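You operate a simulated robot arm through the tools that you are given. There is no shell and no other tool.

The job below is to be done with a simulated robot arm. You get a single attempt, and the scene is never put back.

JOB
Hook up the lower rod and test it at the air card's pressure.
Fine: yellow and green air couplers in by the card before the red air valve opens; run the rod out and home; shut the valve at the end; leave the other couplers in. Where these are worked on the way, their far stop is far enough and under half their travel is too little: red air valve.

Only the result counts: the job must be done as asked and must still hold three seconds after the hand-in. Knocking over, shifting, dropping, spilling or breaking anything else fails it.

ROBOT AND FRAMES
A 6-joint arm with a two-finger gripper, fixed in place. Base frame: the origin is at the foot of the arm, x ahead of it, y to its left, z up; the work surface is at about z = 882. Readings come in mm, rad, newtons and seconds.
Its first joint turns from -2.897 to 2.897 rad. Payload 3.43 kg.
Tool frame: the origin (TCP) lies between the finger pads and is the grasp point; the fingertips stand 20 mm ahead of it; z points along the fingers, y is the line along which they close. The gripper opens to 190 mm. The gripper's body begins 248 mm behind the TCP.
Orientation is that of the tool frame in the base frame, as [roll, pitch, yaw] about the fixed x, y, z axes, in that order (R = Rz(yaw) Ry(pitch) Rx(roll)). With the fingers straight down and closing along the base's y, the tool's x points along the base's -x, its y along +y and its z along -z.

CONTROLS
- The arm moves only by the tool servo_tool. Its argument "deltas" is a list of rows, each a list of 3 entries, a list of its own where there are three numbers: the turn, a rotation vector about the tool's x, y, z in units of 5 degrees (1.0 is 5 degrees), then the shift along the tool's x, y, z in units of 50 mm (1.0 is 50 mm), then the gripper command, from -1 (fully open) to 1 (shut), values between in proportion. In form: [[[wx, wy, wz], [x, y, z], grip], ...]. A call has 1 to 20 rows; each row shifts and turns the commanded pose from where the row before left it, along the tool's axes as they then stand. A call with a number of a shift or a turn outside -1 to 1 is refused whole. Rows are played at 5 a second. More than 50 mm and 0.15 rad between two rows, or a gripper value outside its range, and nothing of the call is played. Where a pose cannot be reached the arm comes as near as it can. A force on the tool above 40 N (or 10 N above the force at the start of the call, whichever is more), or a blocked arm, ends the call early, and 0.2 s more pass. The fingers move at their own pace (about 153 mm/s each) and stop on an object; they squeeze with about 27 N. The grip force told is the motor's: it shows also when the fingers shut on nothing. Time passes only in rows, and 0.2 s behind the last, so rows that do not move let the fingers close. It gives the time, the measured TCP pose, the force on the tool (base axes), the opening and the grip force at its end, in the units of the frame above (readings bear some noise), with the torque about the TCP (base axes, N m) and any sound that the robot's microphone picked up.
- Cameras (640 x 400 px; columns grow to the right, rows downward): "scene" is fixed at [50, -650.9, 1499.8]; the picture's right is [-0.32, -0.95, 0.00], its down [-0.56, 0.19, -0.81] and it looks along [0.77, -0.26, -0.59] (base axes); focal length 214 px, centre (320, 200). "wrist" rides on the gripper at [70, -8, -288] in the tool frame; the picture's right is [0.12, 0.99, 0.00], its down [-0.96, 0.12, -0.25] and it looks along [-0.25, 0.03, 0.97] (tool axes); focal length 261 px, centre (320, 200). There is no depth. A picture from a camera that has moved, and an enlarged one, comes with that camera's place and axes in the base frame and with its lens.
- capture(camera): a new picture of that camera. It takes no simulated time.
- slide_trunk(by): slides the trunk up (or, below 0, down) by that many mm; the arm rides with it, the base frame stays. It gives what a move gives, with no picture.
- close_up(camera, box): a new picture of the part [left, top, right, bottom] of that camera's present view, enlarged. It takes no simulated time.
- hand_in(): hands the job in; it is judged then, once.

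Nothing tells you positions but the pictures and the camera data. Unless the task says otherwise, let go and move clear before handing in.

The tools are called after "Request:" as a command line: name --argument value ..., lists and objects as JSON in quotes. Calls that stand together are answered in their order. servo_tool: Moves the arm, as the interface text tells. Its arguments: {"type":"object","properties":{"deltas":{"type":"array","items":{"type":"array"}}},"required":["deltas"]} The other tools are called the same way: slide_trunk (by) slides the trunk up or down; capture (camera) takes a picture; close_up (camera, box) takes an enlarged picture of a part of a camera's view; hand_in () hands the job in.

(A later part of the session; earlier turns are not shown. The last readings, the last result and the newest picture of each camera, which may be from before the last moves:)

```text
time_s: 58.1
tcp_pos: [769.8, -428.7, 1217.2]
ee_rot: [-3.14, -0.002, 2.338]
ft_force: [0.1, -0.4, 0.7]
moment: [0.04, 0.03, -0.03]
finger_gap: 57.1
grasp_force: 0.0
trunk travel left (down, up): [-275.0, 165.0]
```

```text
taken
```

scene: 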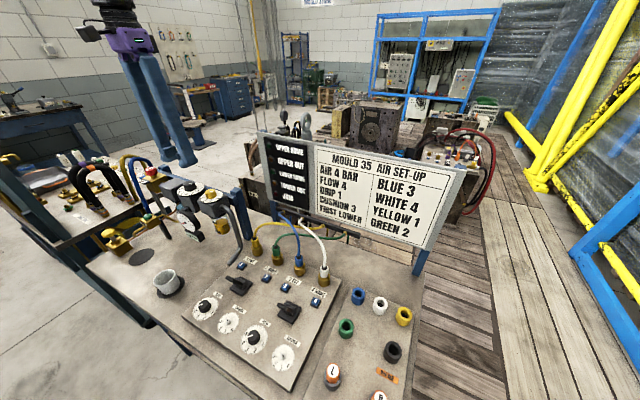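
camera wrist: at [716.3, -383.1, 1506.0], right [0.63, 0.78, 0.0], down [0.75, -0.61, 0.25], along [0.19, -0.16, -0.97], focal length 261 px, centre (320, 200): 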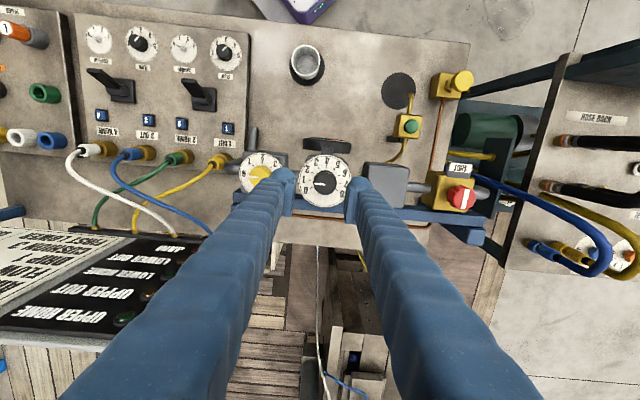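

Request:
close_up --camera "wrist" --box '[230, 120, 400, 230]'

Request:
close_up --camera "wrist" --box '[360, 60, 500, 240]'

Request:
close_up --camera "wrist" --box '[60, 10, 260, 180]'

```text
3.64 times, centred on (315, 175) of wrist
camera zoom: at [716.3, -383.1, 1506.0], right [0.63, 0.78, 0.0], down [0.75, -0.61, 0.25], along [0.19, -0.16, -0.97], focal length 948 px, centre (338, 291)
```

zoom: 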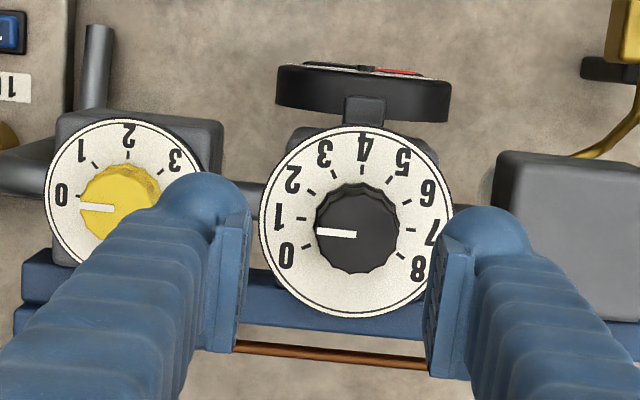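

```text
2.22 times, centred on (430, 150) of wrist
camera zoom: at [716.3, -383.1, 1506.0], right [0.63, 0.78, 0.0], down [0.75, -0.61, 0.25], along [0.19, -0.16, -0.97], focal length 579 px, centre (76, 311)
```

zoom: 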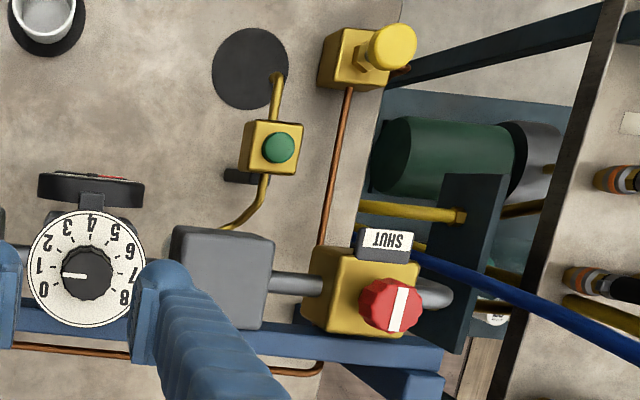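

```text
2.35 times, centred on (160, 95) of wrist
camera zoom: at [716.3, -383.1, 1506.0], right [0.63, 0.78, 0.0], down [0.75, -0.61, 0.25], along [0.19, -0.16, -0.97], focal length 613 px, centre (696, 447)
```

zoom: 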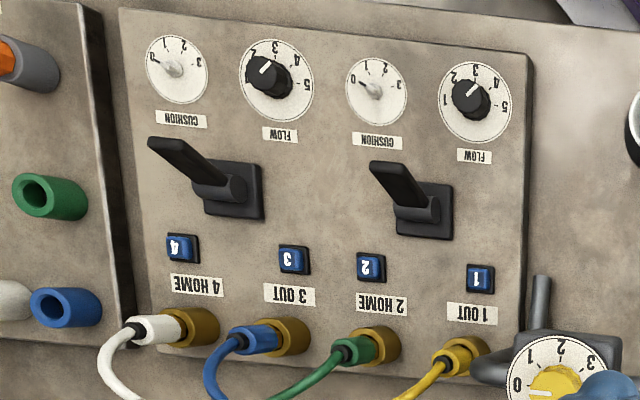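

The regulator pointer stands at about 1; 4 is at the top of the dial, about 92° clockwise. I first test in air that the wrist can turn to the end orientation.

Request:
servo_tool --deltas '[[[0, 0, 1], [-0.05, 0.09, 0], 0.4], [[0, 0, 1], [0, 0, 0], 0.4], [[0, 0, 1], [0, 0, 0], 0.4], [[0, 0, 1], [0, 0, 0], 0.4], [[0, 0, 1], [0, 0, 0], 0.4], [[0, 0, 1], [0, 0, 0], 0.4], [[0, 0, 1], [0, 0, 0], 0.4], [[0, 0, 1], [0, 0, 0], 0.4], [[0, 0, 1], [0, 0, 0], 0.4], [[0, 0, 1], [0, 0, 0], 0.4], [[0, 0, 0], [0, 0, 0], 0.4]]'

Request:
close_up --camera "wrist" --box '[240, 120, 400, 260]'

```text
time_s: 60.5
tcp_pos: [775.2, -426.4, 1218.5]
ee_rot: [3.141, 0.001, 1.466]
ft_force: [-0.4, 0.4, 0.5]
moment: [0.0, 0.0, 0.02]
finger_gap: 56.8
grasp_force: 0.1
trunk travel left (down, up): [-275.0, 165.0]
```

```text
2.86 times, centred on (320, 190) of wrist
camera zoom: at [774.6, -355.5, 1506.4], right [1.0, 0.01, 0.0], down [0.01, -0.97, 0.25], along [0.0, -0.25, -0.97], focal length 745 px, centre (320, 229)
```

zoom: 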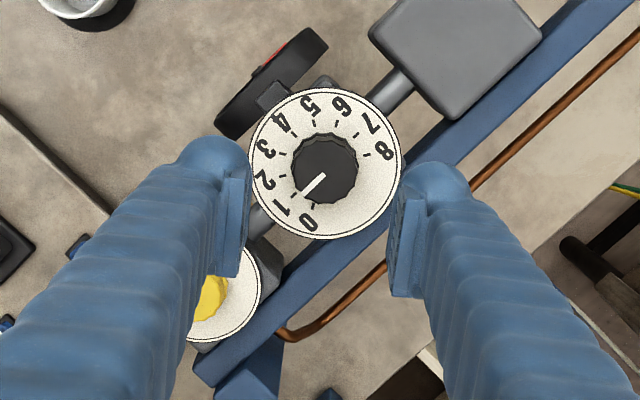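

Request:
close_up --camera "wrist" --box '[290, 135, 355, 210]'

Request:
close_up --camera "scene" --box '[170, 170, 220, 250]'

```text
5.33 times, centred on (322, 172) of wrist
camera zoom: at [774.6, -355.5, 1506.4], right [1.0, 0.01, 0.0], down [0.01, -0.97, 0.25], along [0.0, -0.25, -0.97], focal length 1390 px, centre (307, 347)
```

zoom: 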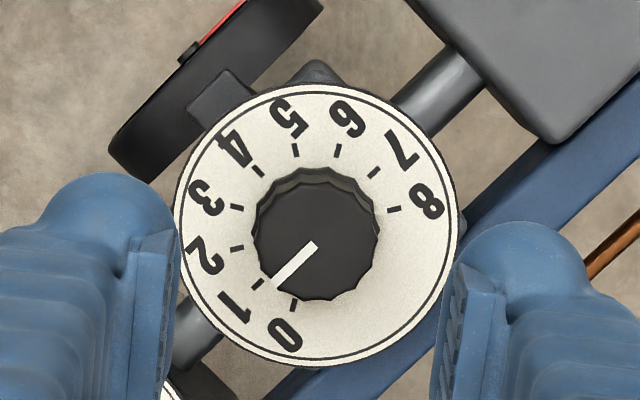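

```text
5.00 times, centred on (195, 210) of scene
camera zoom: at [50.0, -650.9, 1499.8], right [-0.32, -0.95, 0.0], down [-0.56, 0.19, -0.81], along [0.77, -0.26, -0.59], focal length 1072 px, centre (945, 150)
```

zoom: 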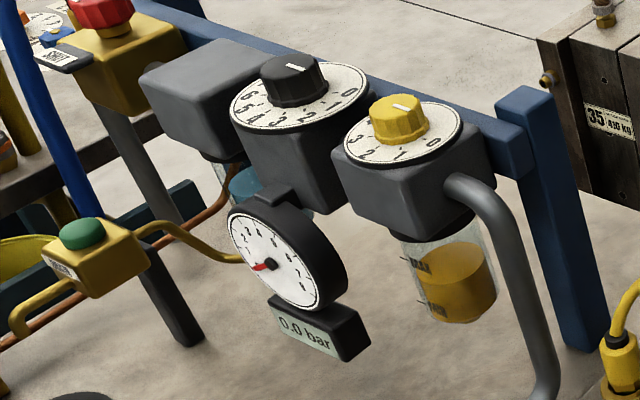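

Dial geometry is clear: pointer ≈ 0.9, 30° per bar, so about +92° needed. I turn the wrist back to the start orientation, centred on the knob.

Request:
servo_tool --deltas '[[[0, 0, -0.97], [0, 0.066, 0], 0.4], [[0, 0, -0.97], [0, 0, 0], 0.4], [[0, 0, -0.97], [0, 0, 0], 0.4], [[0, 0, -0.97], [0, 0, 0], 0.4], [[0, 0, -0.97], [0, 0, 0], 0.4], [[0, 0, -0.97], [0, 0, 0], 0.4], [[0, 0, -0.97], [0, 0, 0], 0.4], [[0, 0, -0.97], [0, 0, 0], 0.4], [[0, 0, -0.97], [0, 0, 0], 0.4], [[0, 0, -0.97], [0, 0, 0], 0.4], [[0, 0, -0.97], [0, 0, 0], 0.4], [[0, 0, -0.97], [0, 0, 0], 0.4], [[0, 0, -0.97], [0, 0, 0], 0.4], [[0, 0, -0.97], [0, 0, 0], 0.4], [[0, 0, -0.97], [0, 0, 0], 0.4], [[0, 0, -0.97], [0, 0, 0], 0.4], [[0, 0, -0.97], [0, 0, 0], 0.4], [[0, 0, -0.97], [0, 0, 0], 0.4], [[0, 0, -0.97], [0, 0, 0], 0.4], [[0, 0, 0], [0, 0, 0], 0.4]]'

Request:
close_up --camera "wrist" --box '[290, 135, 355, 210]'

```text
time_s: 64.7
tcp_pos: [778.5, -427.3, 1218.1]
ee_rot: [-3.141, -0.001, 3.074]
ft_force: [-0.8, 0.1, 0.6]
moment: [-0.02, 0.04, 0.02]
finger_gap: 57.1
grasp_force: 0.0
trunk travel left (down, up): [-275.0, 165.0]
```

```text
5.33 times, centred on (322, 172) of wrist
camera zoom: at [708.1, -430.8, 1506.4], right [-0.05, 1.0, 0.0], down [0.97, 0.05, 0.25], along [0.25, 0.01, -0.97], focal length 1390 px, centre (307, 347)
```

zoom: 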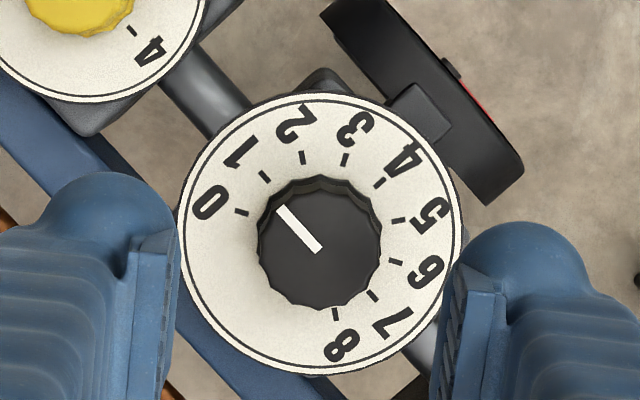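

Two-orientation fit puts the knob axis at (778,-423), dial face z ≈ 1101. I centre and descend around the knob.

Request:
servo_tool --deltas '[[[0, 0, 0], [0.014, 0.079, 0.3], 0.4], [[0, 0, 0], [0, 0, 0.5], 0.4], [[0, 0, 0], [0, 0, 0.5], 0.4], [[0, 0, 0], [0, 0, 0.3], 0.4], [[0, 0, 0], [0, 0, 0.16], 0.4], [[0, 0, 0], [0, 0, 0], 0.4], [[0, 0, 0], [0, 0, 0], 0.4]]'

Request:
close_up --camera "wrist" --box '[270, 140, 370, 250]'

Request:
close_up --camera "scene" --box '[160, 160, 220, 220]'

```text
time_s: 66.3
tcp_pos: [778.1, -424.5, 1129.9]
ee_rot: [-3.14, -0.002, 3.076]
ft_force: [0.1, 0.3, 0.3]
moment: [-0.03, -0.01, -0.01]
finger_gap: 57.1
grasp_force: 0.0
trunk travel left (down, up): [-275.0, 165.0]
```

```text
3.64 times, centred on (320, 195) of wrist
camera zoom: at [707.4, -426.5, 1418.1], right [-0.05, 1.0, 0.0], down [0.97, 0.05, 0.25], along [0.25, 0.01, -0.97], focal length 948 px, centre (320, 218)
```

zoom: 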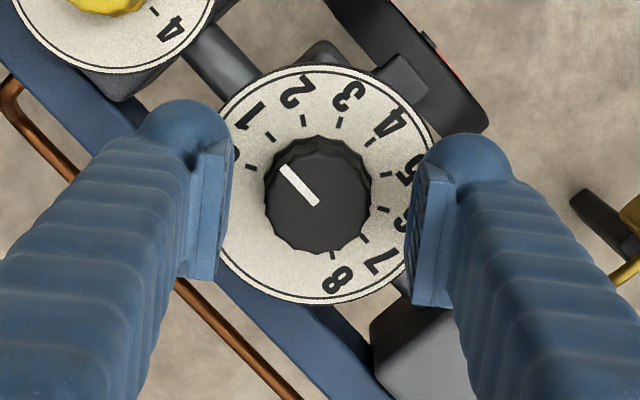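

```text
6.67 times, centred on (190, 190) of scene
camera zoom: at [50.0, -650.9, 1499.8], right [-0.32, -0.95, 0.0], down [-0.56, 0.19, -0.81], along [0.77, -0.26, -0.59], focal length 1430 px, centre (1187, 267)
```

zoom: 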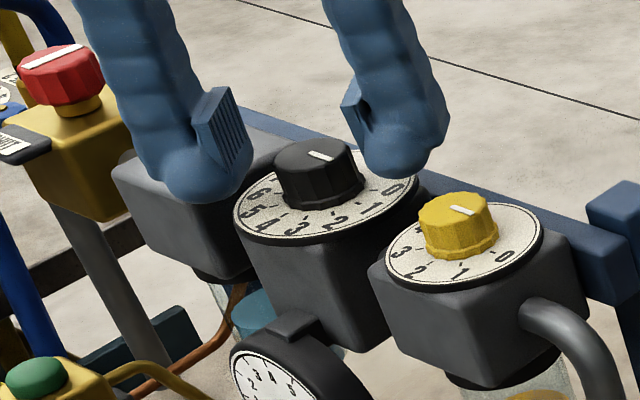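

Request:
servo_tool --deltas '[[[0, 0, 0], [0, 0.01, 0.05], 0.4], [[0, 0, 0], [0, 0, 0], 1], [[0, 0, 0], [0, 0, 0], 1], [[0, 0, 0], [0, 0, 0], 1], [[0, 0, 0], [0, 0, 0], 1]]'

Request:
close_up --camera "wrist" --box '[270, 140, 370, 250]'

Request:
close_up --camera "scene" --box '[160, 160, 220, 220]'

```text
time_s: 67.5
tcp_pos: [779.2, -425.1, 1127.3]
ee_rot: [-3.14, 0.0, 3.073]
ft_force: [1.1, -9.2, -1.3]
moment: [-0.07, 0.01, -0.02]
finger_gap: 32.7
grasp_force: 45.0
trunk travel left (down, up): [-275.0, 165.0]
```

```text
3.64 times, centred on (320, 195) of wrist
camera zoom: at [707.4, -427.2, 1415.4], right [-0.05, 1.0, 0.0], down [0.97, 0.05, 0.25], along [0.25, 0.01, -0.97], focal length 948 px, centre (320, 218)
```

zoom: 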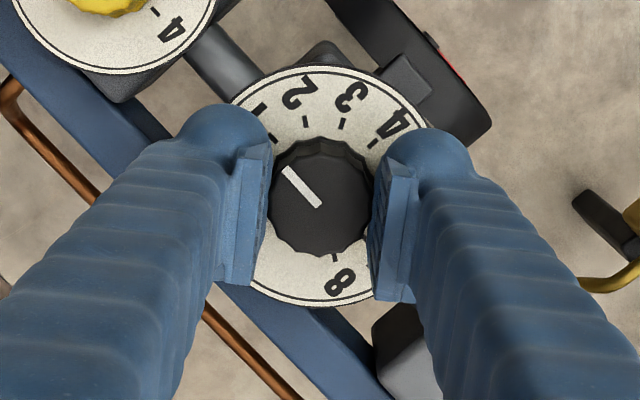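

```text
6.67 times, centred on (190, 190) of scene
camera zoom: at [50.0, -650.9, 1499.8], right [-0.32, -0.95, 0.0], down [-0.56, 0.19, -0.81], along [0.77, -0.26, -0.59], focal length 1430 px, centre (1187, 267)
```

zoom: 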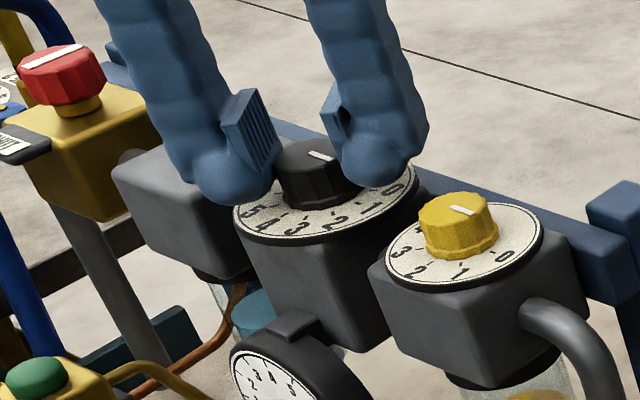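

Gripped; a small sideways force says shift about 1.5 mm in -y. I correct and turn the first 30°.

Request:
servo_tool --deltas '[[[0, 0, 0], [0, -0.03, 0], 1], [[0, 0, 1], [0, 0, 0], 1], [[0, 0, 1], [0, 0, 0], 1], [[0, 0, 1], [0, 0, 0], 1], [[0, 0, 0], [0, 0, 0], 1]]'

Request:
close_up --camera "wrist" --box '[270, 140, 370, 250]'

```text
time_s: 68.7
tcp_pos: [778.6, -423.3, 1128.6]
ee_rot: [-3.14, -0.002, 2.813]
ft_force: [0.5, -0.3, -2.6]
moment: [0.04, 0.03, 0.02]
finger_gap: 32.4
grasp_force: 44.7
trunk travel left (down, up): [-275.0, 165.0]
```

```text
3.64 times, centred on (320, 195) of wrist
camera zoom: at [709.1, -409.0, 1415.5], right [0.21, 0.98, 0.0], down [0.95, -0.2, 0.25], along [0.24, -0.05, -0.97], focal length 948 px, centre (320, 218)
```

zoom: 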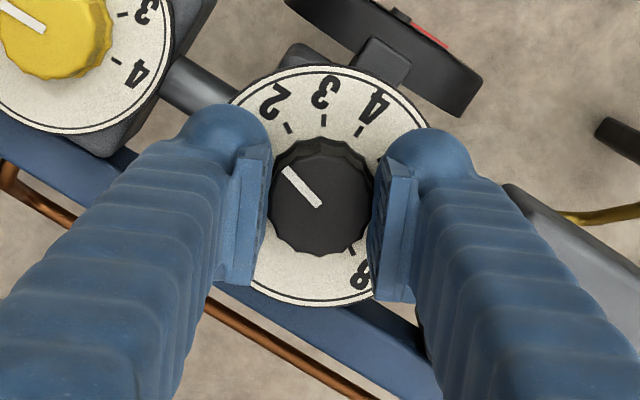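

The knob follows. I turn the rest (about 75°) and then check against the 4 mark.

Request:
servo_tool --deltas '[[[0, 0, 1], [0, 0, 0], 1], [[0, 0, 1], [0, 0, 0], 1], [[0, 0, 1], [0, 0, 0], 1], [[0, 0, 1], [0, 0, 0], 1], [[0, 0, 1], [0, 0, 0], 1], [[0, 0, 1], [0, 0, 0], 1], [[0, 0, 1], [0, 0, 0], 1], [[0, 0, 1], [0, 0, 0], 1], [[0, 0, 1], [0, 0, 0], 1], [[0, 0, 1], [0, 0, 0], 1], [[0, 0, 1], [0, 0, 0], 1], [[0, 0, 1], [0, 0, 0], 1], [[0, 0, 1], [0, 0, 0], 1], [[0, 0, 1], [0, 0, 0], 1], [[0, 0, 0.5], [0, 0, 0], 1], [[0, 0, 0], [0, 0, 0], 1]]'

Request:
close_up --camera "wrist" --box '[270, 140, 370, 250]'

```text
time_s: 72.1
tcp_pos: [778.1, -424.3, 1127.5]
ee_rot: [-3.139, 0.001, 1.546]
ft_force: [-1.4, 3.2, -4.6]
moment: [0.08, 0.02, 0.01]
finger_gap: 32.2
grasp_force: 44.8
trunk travel left (down, up): [-275.0, 165.0]
```

```text
3.64 times, centred on (320, 195) of wrist
camera zoom: at [771.4, -353.2, 1415.5], right [1.0, 0.1, 0.0], down [0.09, -0.96, 0.25], along [0.02, -0.25, -0.97], focal length 948 px, centre (320, 218)
```

zoom: 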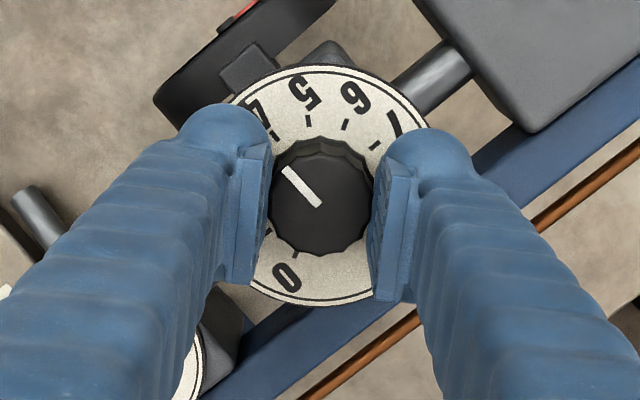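

Almost there (≈3.9). I add about 3°, release, rise and read it.

Request:
servo_tool --deltas '[[[0, 0, 0.65], [0, 0, 0], 1], [[0, 0, 0], [0, 0, 0], 1], [[0, 0, 0], [0, 0, 0], 0.4], [[0, 0, 0], [0, 0, 0], 0.4], [[0, 0, 0], [0, 0, -0.5], 0.4], [[0, 0, 0], [0, 0, -0.6], 0.4], [[0, 0, 0], [0, 0, -0.7], 0.4], [[0, 0, 0], [0, 0, 0], 0.4], [[0, 0, 0], [0, 0, 0], 0.4]]'

Request:
close_up --camera "wrist" --box '[290, 135, 355, 210]'

Request:
close_up --camera "scene" --box '[140, 150, 220, 250]'

```text
time_s: 74.1
tcp_pos: [777.7, -426.4, 1216.9]
ee_rot: [3.141, 0.001, 1.49]
ft_force: [1.1, -0.2, 0.3]
moment: [0.01, -0.02, -0.01]
finger_gap: 57.1
grasp_force: 0.0
trunk travel left (down, up): [-275.0, 165.0]
```

```text
5.33 times, centred on (322, 172) of wrist
camera zoom: at [775.7, -353.9, 1505.2], right [1.0, 0.04, 0.0], down [0.04, -0.97, 0.25], along [0.01, -0.25, -0.97], focal length 1390 px, centre (307, 347)
```

zoom: 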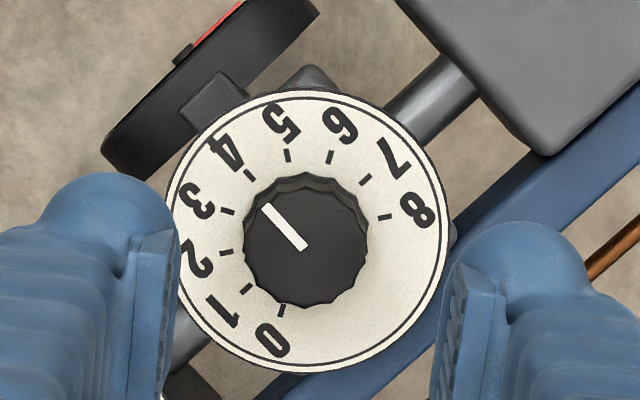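

```text
4.00 times, centred on (180, 200) of scene
camera zoom: at [50.0, -650.9, 1499.8], right [-0.32, -0.95, 0.0], down [-0.56, 0.19, -0.81], along [0.77, -0.26, -0.59], focal length 858 px, centre (880, 200)
```

zoom: 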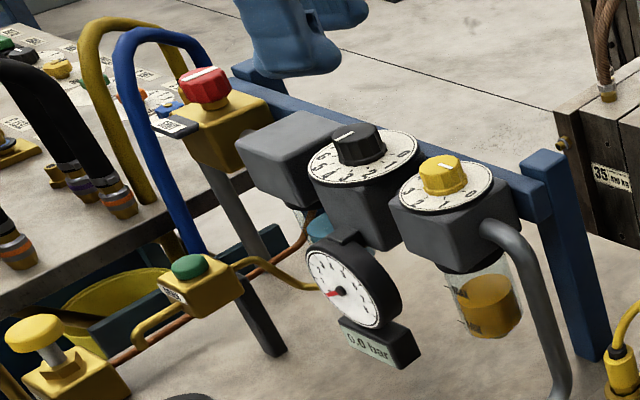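

Request:
close_up --camera "wrist" --box '[303, 150, 338, 200]'

```text
8.00 times, centred on (320, 175) of wrist
camera zoom: at [775.7, -353.9, 1505.2], right [1.0, 0.04, 0.0], down [0.04, -0.97, 0.25], along [0.01, -0.25, -0.97], focal length 2085 px, centre (316, 400)
```

zoom: 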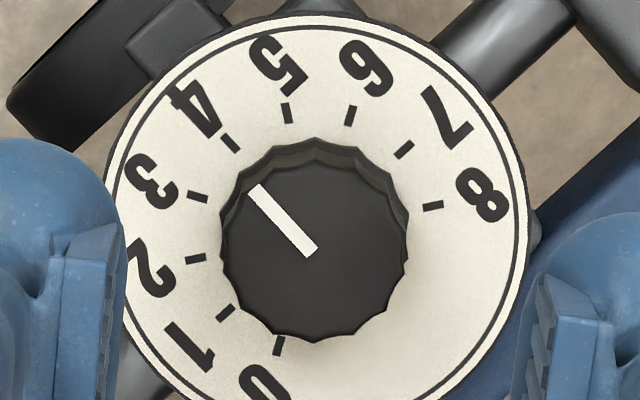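

Dial reads ≈ 4.0. Next the red valve at ≈ (932,-273,1110); I raise the trunk for reach, then lower the arm and move nearer to look at it.

Request:
slide_trunk --by 150

Request:
servo_tool --deltas '[[[0, 0, -1], [0, 0, 0.8], 0.3], [[0, 0, -1], [0, 0, 0.8], 0.3], [[0, 0, -1], [0, 0, 0.6], 0.3], [[0, 0, -1], [0, 0, 0], 0.3], [[0, 0, -1], [0, 0, 0], 0.3], [[0, 0, -1], [0, 0, 0], 0.3], [[0, 0, -1], [0, 0, 0], 0.3], [[0, 0, -1], [0, 0, 0], 0.3], [[0, 0, -1], [0, 0, 0], 0.3], [[0, 0, -0.7], [0, 0, 0], 0.3], [[0, 0, 0], [0, 0.8, 0], 0.3], [[0, 0, 0], [0, 0.8, 0], 0.3], [[0, 0, 0], [0, 0, 0], 0.3]]'

Request:
capture --camera "wrist"

Request:
capture --camera "scene"

```text
time_s: 75.8
tcp_pos: [779.2, -425.6, 1365.8]
ee_rot: [-3.14, 0.001, 1.49]
ft_force: [0.0, 0.2, 0.4]
moment: [-0.01, -0.01, 0.02]
finger_gap: 57.1
grasp_force: 0.1
trunk travel left (down, up): [-425.0, 15.0]
```

```text
time_s: 78.6
tcp_pos: [835.2, -371.2, 1257.4]
ee_rot: [-3.139, 0.0, 2.338]
ft_force: [0.3, -0.3, 0.8]
moment: [0.02, -0.03, 0.01]
finger_gap: 66.6
grasp_force: 0.0
trunk travel left (down, up): [-425.0, 15.0]
```

```text
taken
camera wrist: at [781.0, -324.9, 1545.6], right [0.63, 0.77, 0.0], down [0.75, -0.61, 0.25], along [0.19, -0.16, -0.97], focal length 261 px, centre (320, 200)
```

wrist: 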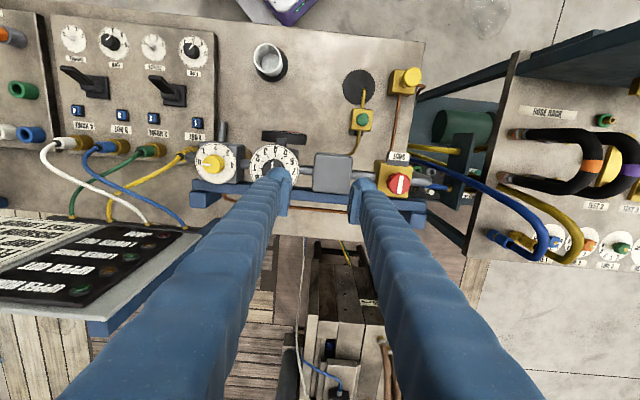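

```text
taken
```

scene: 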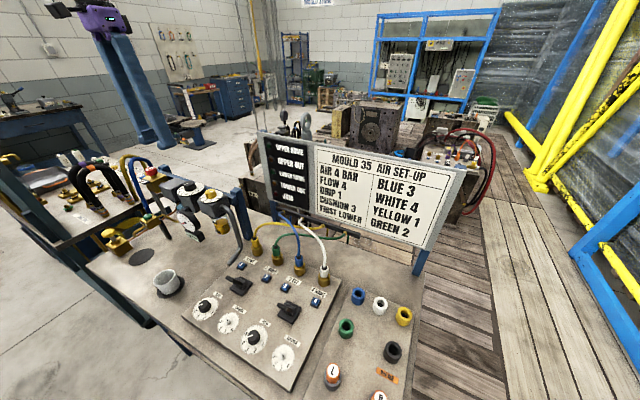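

Request:
close_up --camera "wrist" --box '[330, 130, 490, 260]'

Request:
close_up --camera "wrist" --box '[330, 50, 430, 150]'

Request:
close_up --camera "scene" --box '[120, 145, 190, 205]'

Request:
close_up --camera "scene" --box '[90, 190, 170, 260]'

```text
3.08 times, centred on (410, 195) of wrist
camera zoom: at [781.0, -324.9, 1545.6], right [0.63, 0.77, 0.0], down [0.75, -0.61, 0.25], along [0.19, -0.16, -0.97], focal length 802 px, centre (43, 215)
```

zoom: 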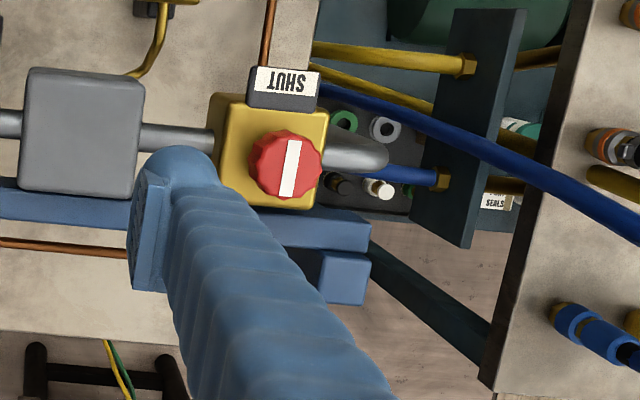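

```text
4.00 times, centred on (380, 100) of wrist
camera zoom: at [781.0, -324.9, 1545.6], right [0.63, 0.77, 0.0], down [0.75, -0.61, 0.25], along [0.19, -0.16, -0.97], focal length 1043 px, centre (80, 600)
```

zoom: 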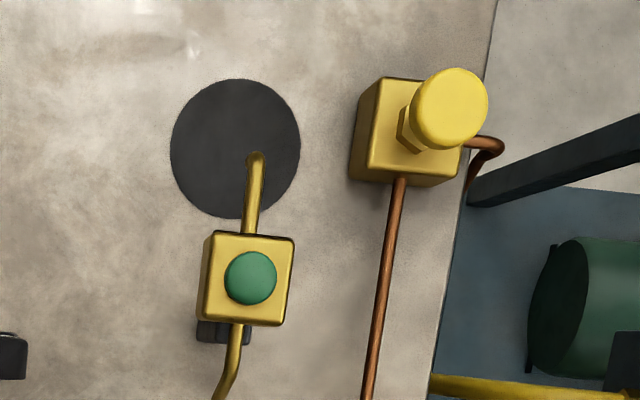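

```text
6.67 times, centred on (155, 175) of scene
camera zoom: at [50.0, -650.9, 1499.8], right [-0.32, -0.95, 0.0], down [-0.56, 0.19, -0.81], along [0.77, -0.26, -0.59], focal length 1430 px, centre (1420, 367)
```

zoom: 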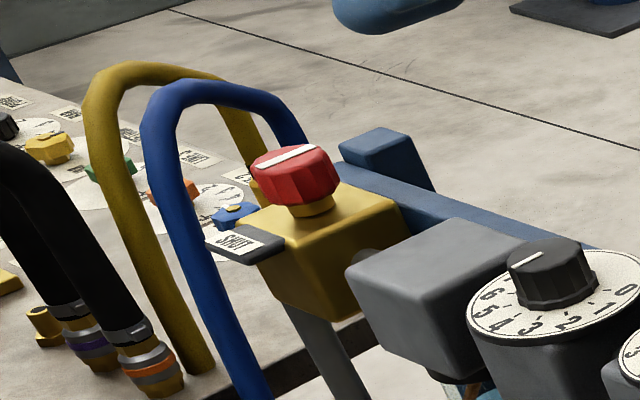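

```text
5.71 times, centred on (130, 225) of scene
camera zoom: at [50.0, -650.9, 1499.8], right [-0.32, -0.95, 0.0], down [-0.56, 0.19, -0.81], along [0.77, -0.26, -0.59], focal length 1226 px, centre (1406, 57)
```

zoom: 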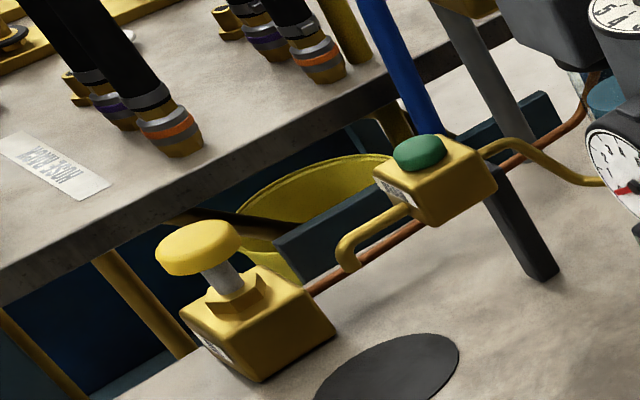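

The valve knob's white line points at the SHUT tag; a blue hose passes on its far side. I move over the knob to measure it.

Request:
servo_tool --deltas '[[[0, 0, 0], [0.02, 0.67, 0], 0.2], [[0, 0, 0], [0.02, 0.67, 0], 0.2], [[0, 0, 0], [0.02, 0.67, 0], 0.2], [[0, 0, 0], [0, 0.67, 0], 0.2], [[0, 0, 0], [0, 0, 0.5], 0.2], [[0, 0, 0], [0, 0, 0], 0.2], [[0, 0, 0], [0, 0, 0], 0.2]]'

Request:
capture --camera "wrist"

Request:
close_up --camera "wrist" --box '[280, 120, 380, 220]'

Request:
close_up --camera "scene" --box '[100, 110, 200, 200]'

```text
time_s: 80.2
tcp_pos: [931.2, -273.9, 1232.1]
ee_rot: [-3.139, 0.0, 2.337]
ft_force: [0.7, -0.7, 0.2]
moment: [-0.02, 0.01, 0.01]
finger_gap: 75.9
grasp_force: 0.1
trunk travel left (down, up): [-425.0, 15.0]
```

```text
taken
camera wrist: at [875.8, -229.1, 1519.2], right [0.63, 0.77, 0.0], down [0.75, -0.61, 0.25], along [0.19, -0.16, -0.97], focal length 261 px, centre (320, 200)
```

wrist: 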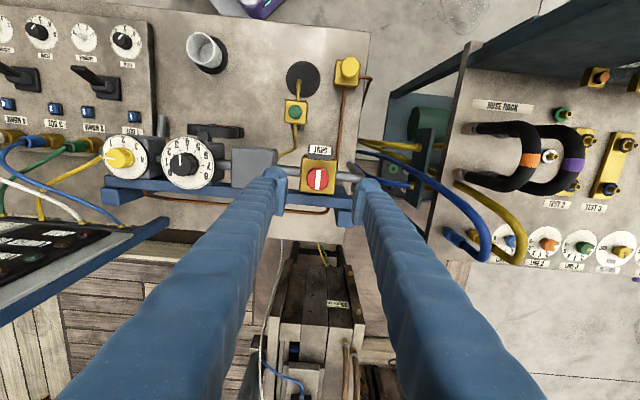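

```text
4.00 times, centred on (330, 170) of wrist
camera zoom: at [875.8, -229.1, 1519.2], right [0.63, 0.77, 0.0], down [0.75, -0.61, 0.25], along [0.19, -0.16, -0.97], focal length 1043 px, centre (280, 320)
```

zoom: 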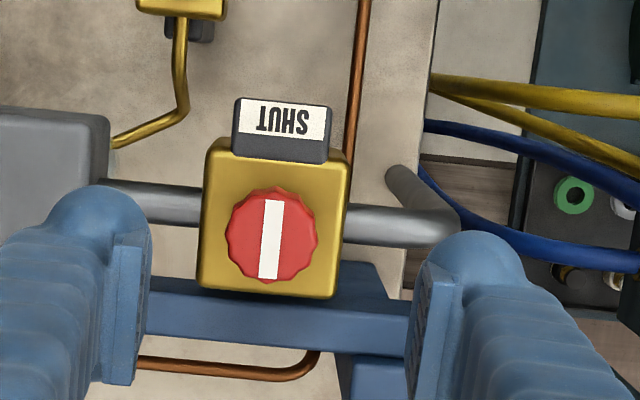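

```text
4.44 times, centred on (150, 155) of scene
camera zoom: at [50.0, -650.9, 1499.8], right [-0.32, -0.95, 0.0], down [-0.56, 0.19, -0.81], along [0.77, -0.26, -0.59], focal length 953 px, centre (1076, 400)
```

zoom: 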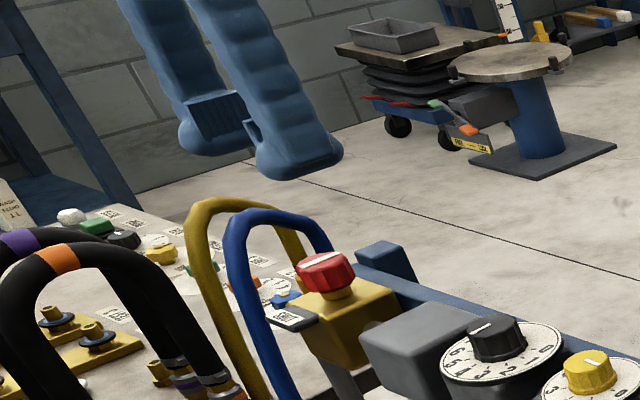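

The hose has ample clearance. I centre (-3 mm along y) and descend to just above grip height.

Request:
servo_tool --deltas '[[[0, 0, 0], [-0.01, -0.06, 0.5], 0.2], [[0, 0, 0], [0, 0, 0.6], 0.2], [[0, 0, 0], [0, 0, 0.6], 0.2], [[0, 0, 0], [0, 0, 0.3], 0.2], [[0, 0, 0], [0, 0, 0], 0.2], [[0, 0, 0], [0, 0, 0], 0.2]]'

Request:
close_up --camera "wrist" --box '[270, 130, 370, 230]'

Request:
close_up --camera "scene" --box '[120, 140, 180, 200]'

```text
time_s: 81.6
tcp_pos: [928.0, -278.6, 1133.2]
ee_rot: [-3.14, -0.002, 2.337]
ft_force: [-0.5, 0.1, -0.1]
moment: [-0.01, 0.03, 0.02]
finger_gap: 75.9
grasp_force: 0.1
trunk travel left (down, up): [-425.0, 15.0]
```

```text
4.00 times, centred on (320, 180) of wrist
camera zoom: at [873.7, -232.2, 1419.4], right [0.63, 0.77, 0.0], down [0.75, -0.61, 0.25], along [0.19, -0.16, -0.97], focal length 1043 px, centre (320, 280)
```

zoom: 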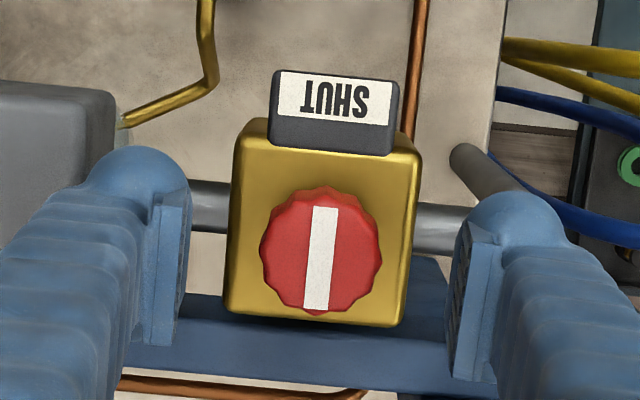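

```text
6.67 times, centred on (150, 170) of scene
camera zoom: at [50.0, -650.9, 1499.8], right [-0.32, -0.95, 0.0], down [-0.56, 0.19, -0.81], along [0.77, -0.26, -0.59], focal length 1430 px, centre (1453, 400)
```

zoom: 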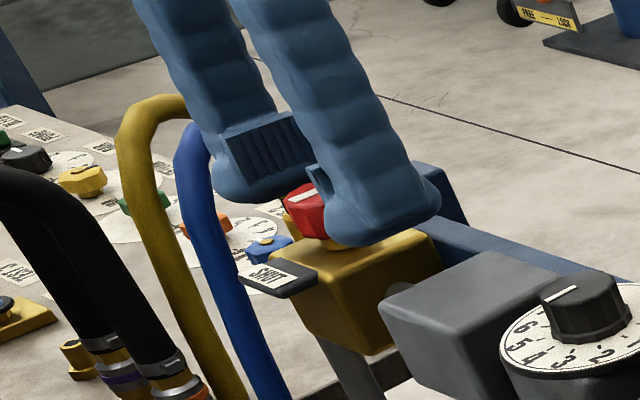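

Request:
servo_tool --deltas '[[[0, 0, 0], [0, 0, 0.2], 0.2], [[0, 0, 0], [0, 0, 0.14], 0.2], [[0, 0, 0], [0, 0, 0], 0.2], [[0, 0, 0], [0, 0, 0], 1], [[0, 0, 0], [0, 0, 0], 1], [[0, 0, 0], [0, 0, 0], 1], [[0, 0, 0], [0, 0, 0], 1]]'

Request:
close_up --camera "wrist" --box '[270, 130, 370, 230]'

Request:
close_up --camera "scene" --box '[120, 140, 180, 200]'

```text
time_s: 83.2
tcp_pos: [928.5, -276.8, 1114.0]
ee_rot: [-3.14, 0.001, 2.337]
ft_force: [0.2, -1.8, 3.6]
moment: [0.02, 0.0, 0.03]
finger_gap: 33.5
grasp_force: 44.5
trunk travel left (down, up): [-425.0, 15.0]
```

```text
4.00 times, centred on (320, 180) of wrist
camera zoom: at [873.5, -232.3, 1402.8], right [0.63, 0.77, 0.0], down [0.75, -0.61, 0.25], along [0.19, -0.16, -0.97], focal length 1043 px, centre (320, 280)
```

zoom: 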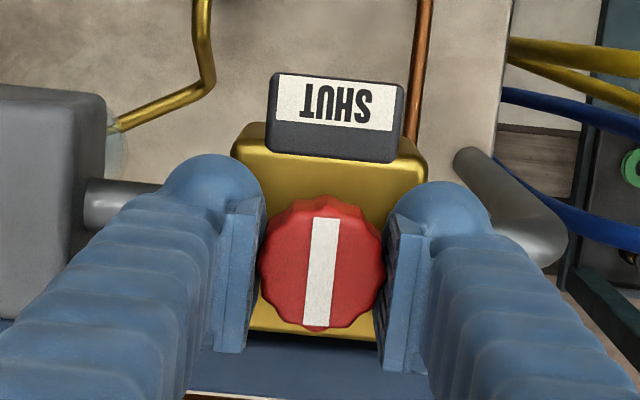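

```text
6.67 times, centred on (150, 170) of scene
camera zoom: at [50.0, -650.9, 1499.8], right [-0.32, -0.95, 0.0], down [-0.56, 0.19, -0.81], along [0.77, -0.26, -0.59], focal length 1430 px, centre (1453, 400)
```

zoom: 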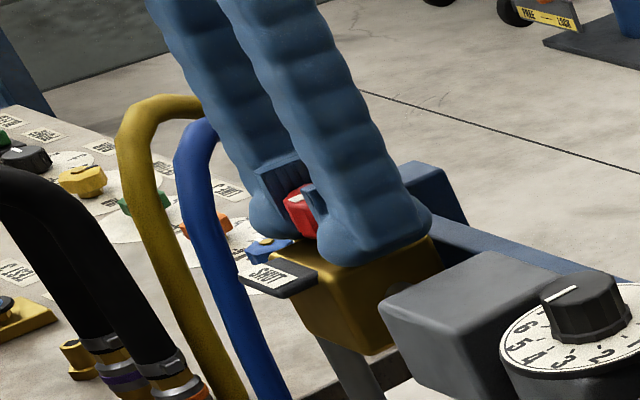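

Gripped. I test a small counter-clockwise turn first.

Request:
servo_tool --deltas '[[[0, 0, -0.7], [0, 0, 0], 1], [[0, 0, -0.7], [0, 0, 0], 1], [[0, 0, 0], [0, 0, 0], 1]]'

Request:
close_up --camera "wrist" --box '[270, 130, 370, 230]'

```text
time_s: 84.0
tcp_pos: [928.3, -276.9, 1114.5]
ee_rot: [-3.14, 0.0, 2.46]
ft_force: [0.1, 1.3, 3.3]
moment: [0.06, -0.03, 0.06]
finger_gap: 33.4
grasp_force: 44.8
trunk travel left (down, up): [-425.0, 15.0]
```

```text
4.00 times, centred on (320, 180) of wrist
camera zoom: at [868.9, -239.1, 1402.9], right [0.53, 0.85, 0.0], down [0.82, -0.52, 0.25], along [0.21, -0.13, -0.97], focal length 1043 px, centre (320, 280)
```

zoom: 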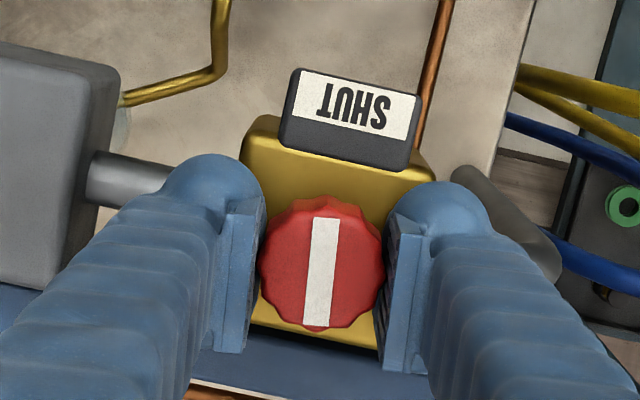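

The knob follows counter-clockwise, so that opens it. I keep turning while watching the hose clearance.

Request:
servo_tool --deltas '[[[0, 0, -1], [0, 0, 0], 1], [[0, 0, -1], [0, 0, 0], 1], [[0, 0, -1], [0, 0, 0], 1], [[0, 0, -1], [0, 0, 0], 1], [[0, 0, -1], [0, 0, 0], 1], [[0, 0, -1], [0, 0, 0], 1], [[0, 0, 0], [0, 0, 0], 1]]'

Request:
capture --camera "wrist"

Request:
close_up --camera "scene" --box '[110, 130, 240, 260]'

```text
time_s: 85.6
tcp_pos: [930.1, -276.8, 1114.5]
ee_rot: [-3.14, 0.001, 2.985]
ft_force: [8.0, 8.5, 1.7]
moment: [0.1, -0.21, -0.02]
finger_gap: 33.3
grasp_force: 45.5
trunk travel left (down, up): [-425.0, 15.0]
```

```text
taken
camera wrist: at [858.6, -272.8, 1402.9], right [0.04, 1.0, 0.0], down [0.97, -0.04, 0.25], along [0.25, -0.01, -0.97], focal length 261 px, centre (320, 200)
```

wrist: 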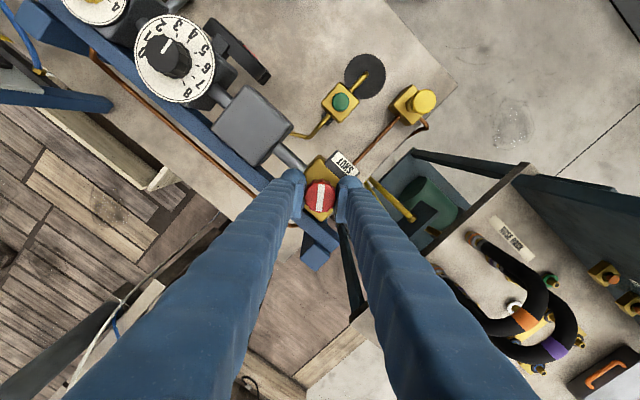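

```text
3.08 times, centred on (175, 195) of scene
camera zoom: at [50.0, -650.9, 1499.8], right [-0.32, -0.95, 0.0], down [-0.56, 0.19, -0.81], along [0.77, -0.26, -0.59], focal length 660 px, centre (766, 215)
```

zoom: 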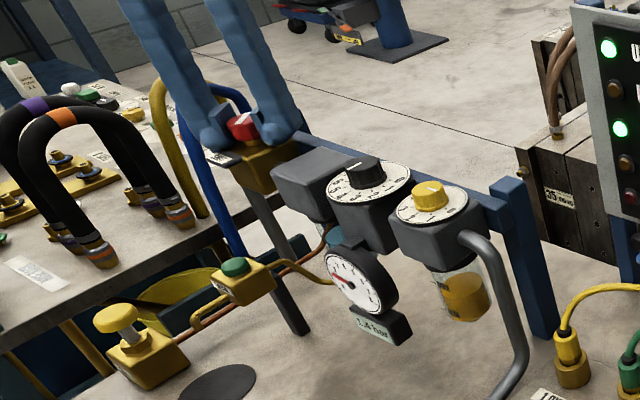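

Valve is opening: both HOME lights are on and the gauge is rising. I correct the centring and turn on to the far stop.

Request:
servo_tool --deltas '[[[0, 0, 0], [-0.025, 0.034, 0], 1], [[0, 0, -1], [0, 0, 0], 1], [[0, 0, -1], [0, 0, 0], 1], [[0, 0, -1], [0, 0, 0], 1], [[0, 0, 0], [0, 0, 0], 1]]'

Request:
close_up --camera "wrist" --box '[270, 130, 370, 230]'

Request:
close_up --camera "scene" --box '[165, 195, 215, 245]'

```text
time_s: 86.8
tcp_pos: [929.5, -275.8, 1115.3]
ee_rot: [-3.139, -0.002, -3.037]
ft_force: [-6.0, 6.4, 0.4]
moment: [0.02, 0.19, -0.01]
finger_gap: 33.5
grasp_force: 44.8
trunk travel left (down, up): [-425.0, 15.0]
```

```text
4.00 times, centred on (320, 180) of wrist
camera zoom: at [860.7, -290.4, 1403.0], right [-0.22, 0.98, 0.0], down [0.95, 0.22, 0.25], along [0.24, 0.05, -0.97], focal length 1043 px, centre (320, 280)
```

zoom: 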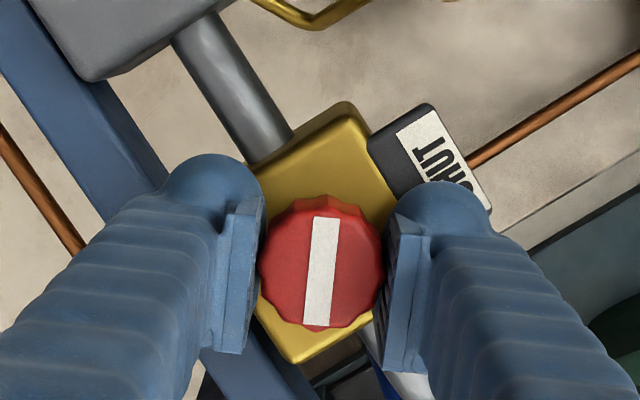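

```text
8.00 times, centred on (190, 220) of scene
camera zoom: at [50.0, -650.9, 1499.8], right [-0.32, -0.95, 0.0], down [-0.56, 0.19, -0.81], along [0.77, -0.26, -0.59], focal length 1716 px, centre (1360, 40)
```

zoom: 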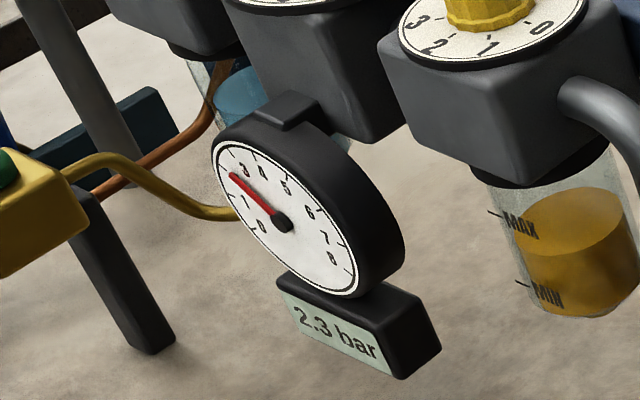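

Gauge 2.3 bar and rising; turned 52° so far. Continuing toward the stop.

Request:
servo_tool --deltas '[[[0, 0, -1], [-0.01, 0.01, 0], 1], [[0, 0, -1], [0, 0, 0], 1], [[0, 0, -1], [0, 0, 0], 1], [[0, 0, -1], [0, 0, 0], 1], [[0, 0, 0], [0, 0, 0], 1]]'

Request:
close_up --camera "wrist" --box '[270, 130, 370, 230]'

Request:
close_up --camera "scene" --box '[165, 195, 215, 245]'

```text
time_s: 88.0
tcp_pos: [929.9, -273.6, 1114.8]
ee_rot: [3.141, -0.003, -2.687]
ft_force: [-17.4, 12.4, -3.5]
moment: [0.07, 0.15, -0.03]
finger_gap: 33.5
grasp_force: 45.2
trunk travel left (down, up): [-425.0, 15.0]
```

```text
4.00 times, centred on (320, 180) of wrist
camera zoom: at [870.1, -312.2, 1403.0], right [-0.54, 0.84, 0.0], down [0.81, 0.53, 0.25], along [0.21, 0.13, -0.97], focal length 1043 px, centre (320, 280)
```

zoom: 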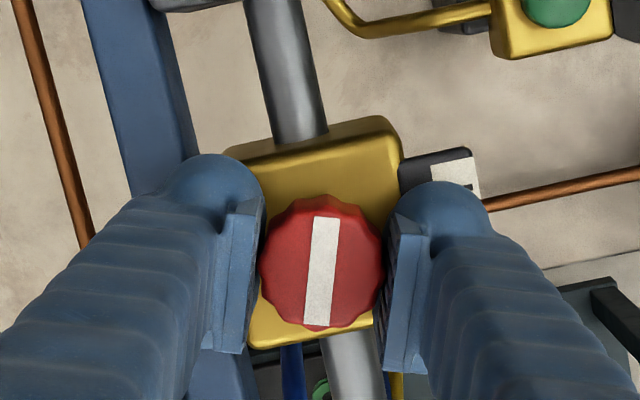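

```text
8.00 times, centred on (190, 220) of scene
camera zoom: at [50.0, -650.9, 1499.8], right [-0.32, -0.95, 0.0], down [-0.56, 0.19, -0.81], along [0.77, -0.26, -0.59], focal length 1716 px, centre (1360, 40)
```

zoom: 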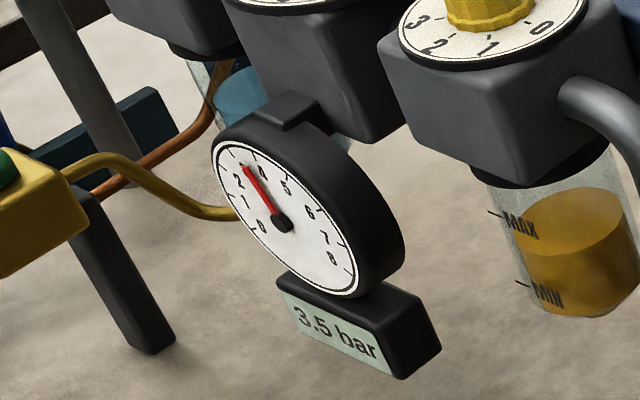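

3.5 bar and rising. I relieve the side load and turn the last bit.

Request:
servo_tool --deltas '[[[0, 0, 0], [0.025, 0.045, 0], 1], [[0, 0, -1], [0, 0, 0], 1], [[0, 0, -1], [0, 0, 0], 1], [[0, 0, -1], [0, 0, 0], 1], [[0, 0, 0], [0, 0, 0], 1]]'

Request:
close_up --camera "wrist" --box '[270, 130, 370, 230]'

Request:
close_up --camera "scene" --box '[165, 195, 215, 245]'

```text
time_s: 89.2
tcp_pos: [928.4, -273.4, 1114.1]
ee_rot: [-3.141, -0.001, -2.426]
ft_force: [-8.0, 3.3, -4.8]
moment: [-0.05, 0.05, 0.0]
finger_gap: 33.2
grasp_force: 45.4
trunk travel left (down, up): [-425.0, 15.0]
```

```text
4.00 times, centred on (320, 180) of wrist
camera zoom: at [881.4, -325.4, 1403.0], right [-0.74, 0.67, 0.0], down [0.65, 0.72, 0.25], along [0.17, 0.18, -0.97], focal length 1043 px, centre (320, 280)
```

zoom: 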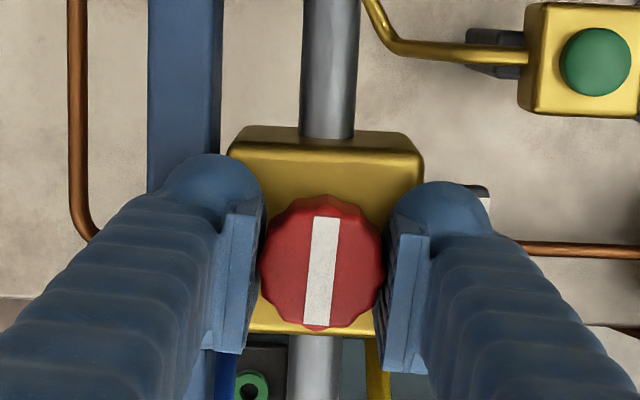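

```text
8.00 times, centred on (190, 220) of scene
camera zoom: at [50.0, -650.9, 1499.8], right [-0.32, -0.95, 0.0], down [-0.56, 0.19, -0.81], along [0.77, -0.26, -0.59], focal length 1716 px, centre (1360, 40)
```

zoom: 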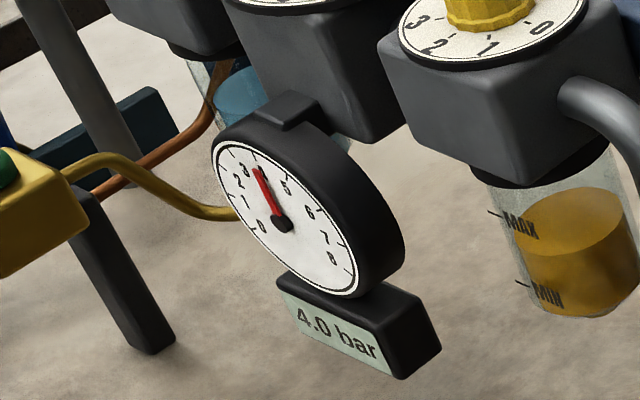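

4.0 bar; knob line is in line with the pipe (87°). One more small nudge to the stop, then check the gauge and lamps.

Request:
servo_tool --deltas '[[[0, 0, -0.8], [0.01, 0.01, 0], 1], [[0, 0, 0], [0, 0, 0], 1], [[0, 0, 0], [0, 0, 0], 1]]'

Request:
close_up --camera "wrist" --box '[270, 130, 370, 230]'

Request:
close_up --camera "scene" --box '[165, 195, 215, 245]'

Request:
close_up --camera "scene" --box '[250, 130, 350, 210]'

```text
time_s: 90.0
tcp_pos: [929.9, -272.2, 1115.7]
ee_rot: [3.141, -0.002, -2.357]
ft_force: [-2.2, 4.8, -5.4]
moment: [0.13, -0.05, -0.44]
finger_gap: 33.2
grasp_force: 44.9
trunk travel left (down, up): [-425.0, 15.0]
```

```text
4.00 times, centred on (320, 180) of wrist
camera zoom: at [884.9, -328.4, 1403.0], right [-0.79, 0.62, 0.0], down [0.6, 0.76, 0.25], along [0.15, 0.19, -0.97], focal length 1043 px, centre (320, 280)
```

zoom: 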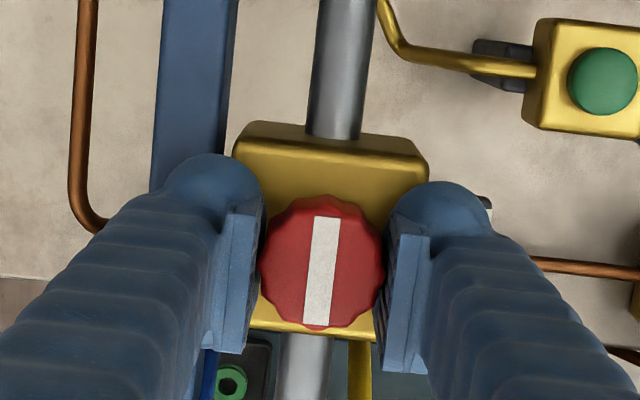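

```text
8.00 times, centred on (190, 220) of scene
camera zoom: at [50.0, -650.9, 1499.8], right [-0.32, -0.95, 0.0], down [-0.56, 0.19, -0.81], along [0.77, -0.26, -0.59], focal length 1716 px, centre (1360, 40)
```

zoom: 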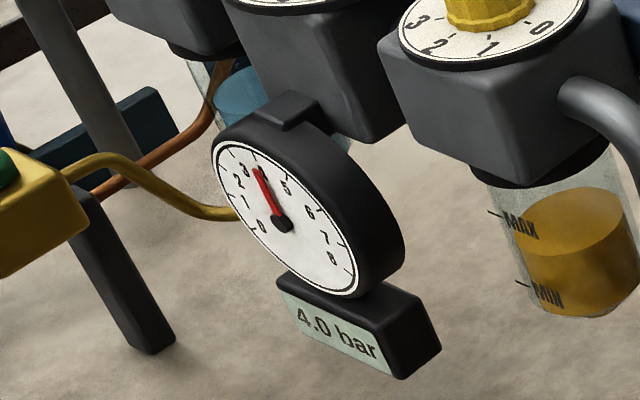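

```text
5.00 times, centred on (300, 170) of scene
camera zoom: at [50.0, -650.9, 1499.8], right [-0.32, -0.95, 0.0], down [-0.56, 0.19, -0.81], along [0.77, -0.26, -0.59], focal length 1072 px, centre (420, 350)
```

zoom: 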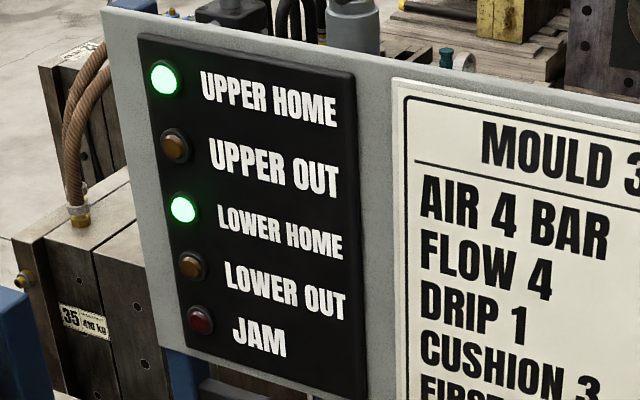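

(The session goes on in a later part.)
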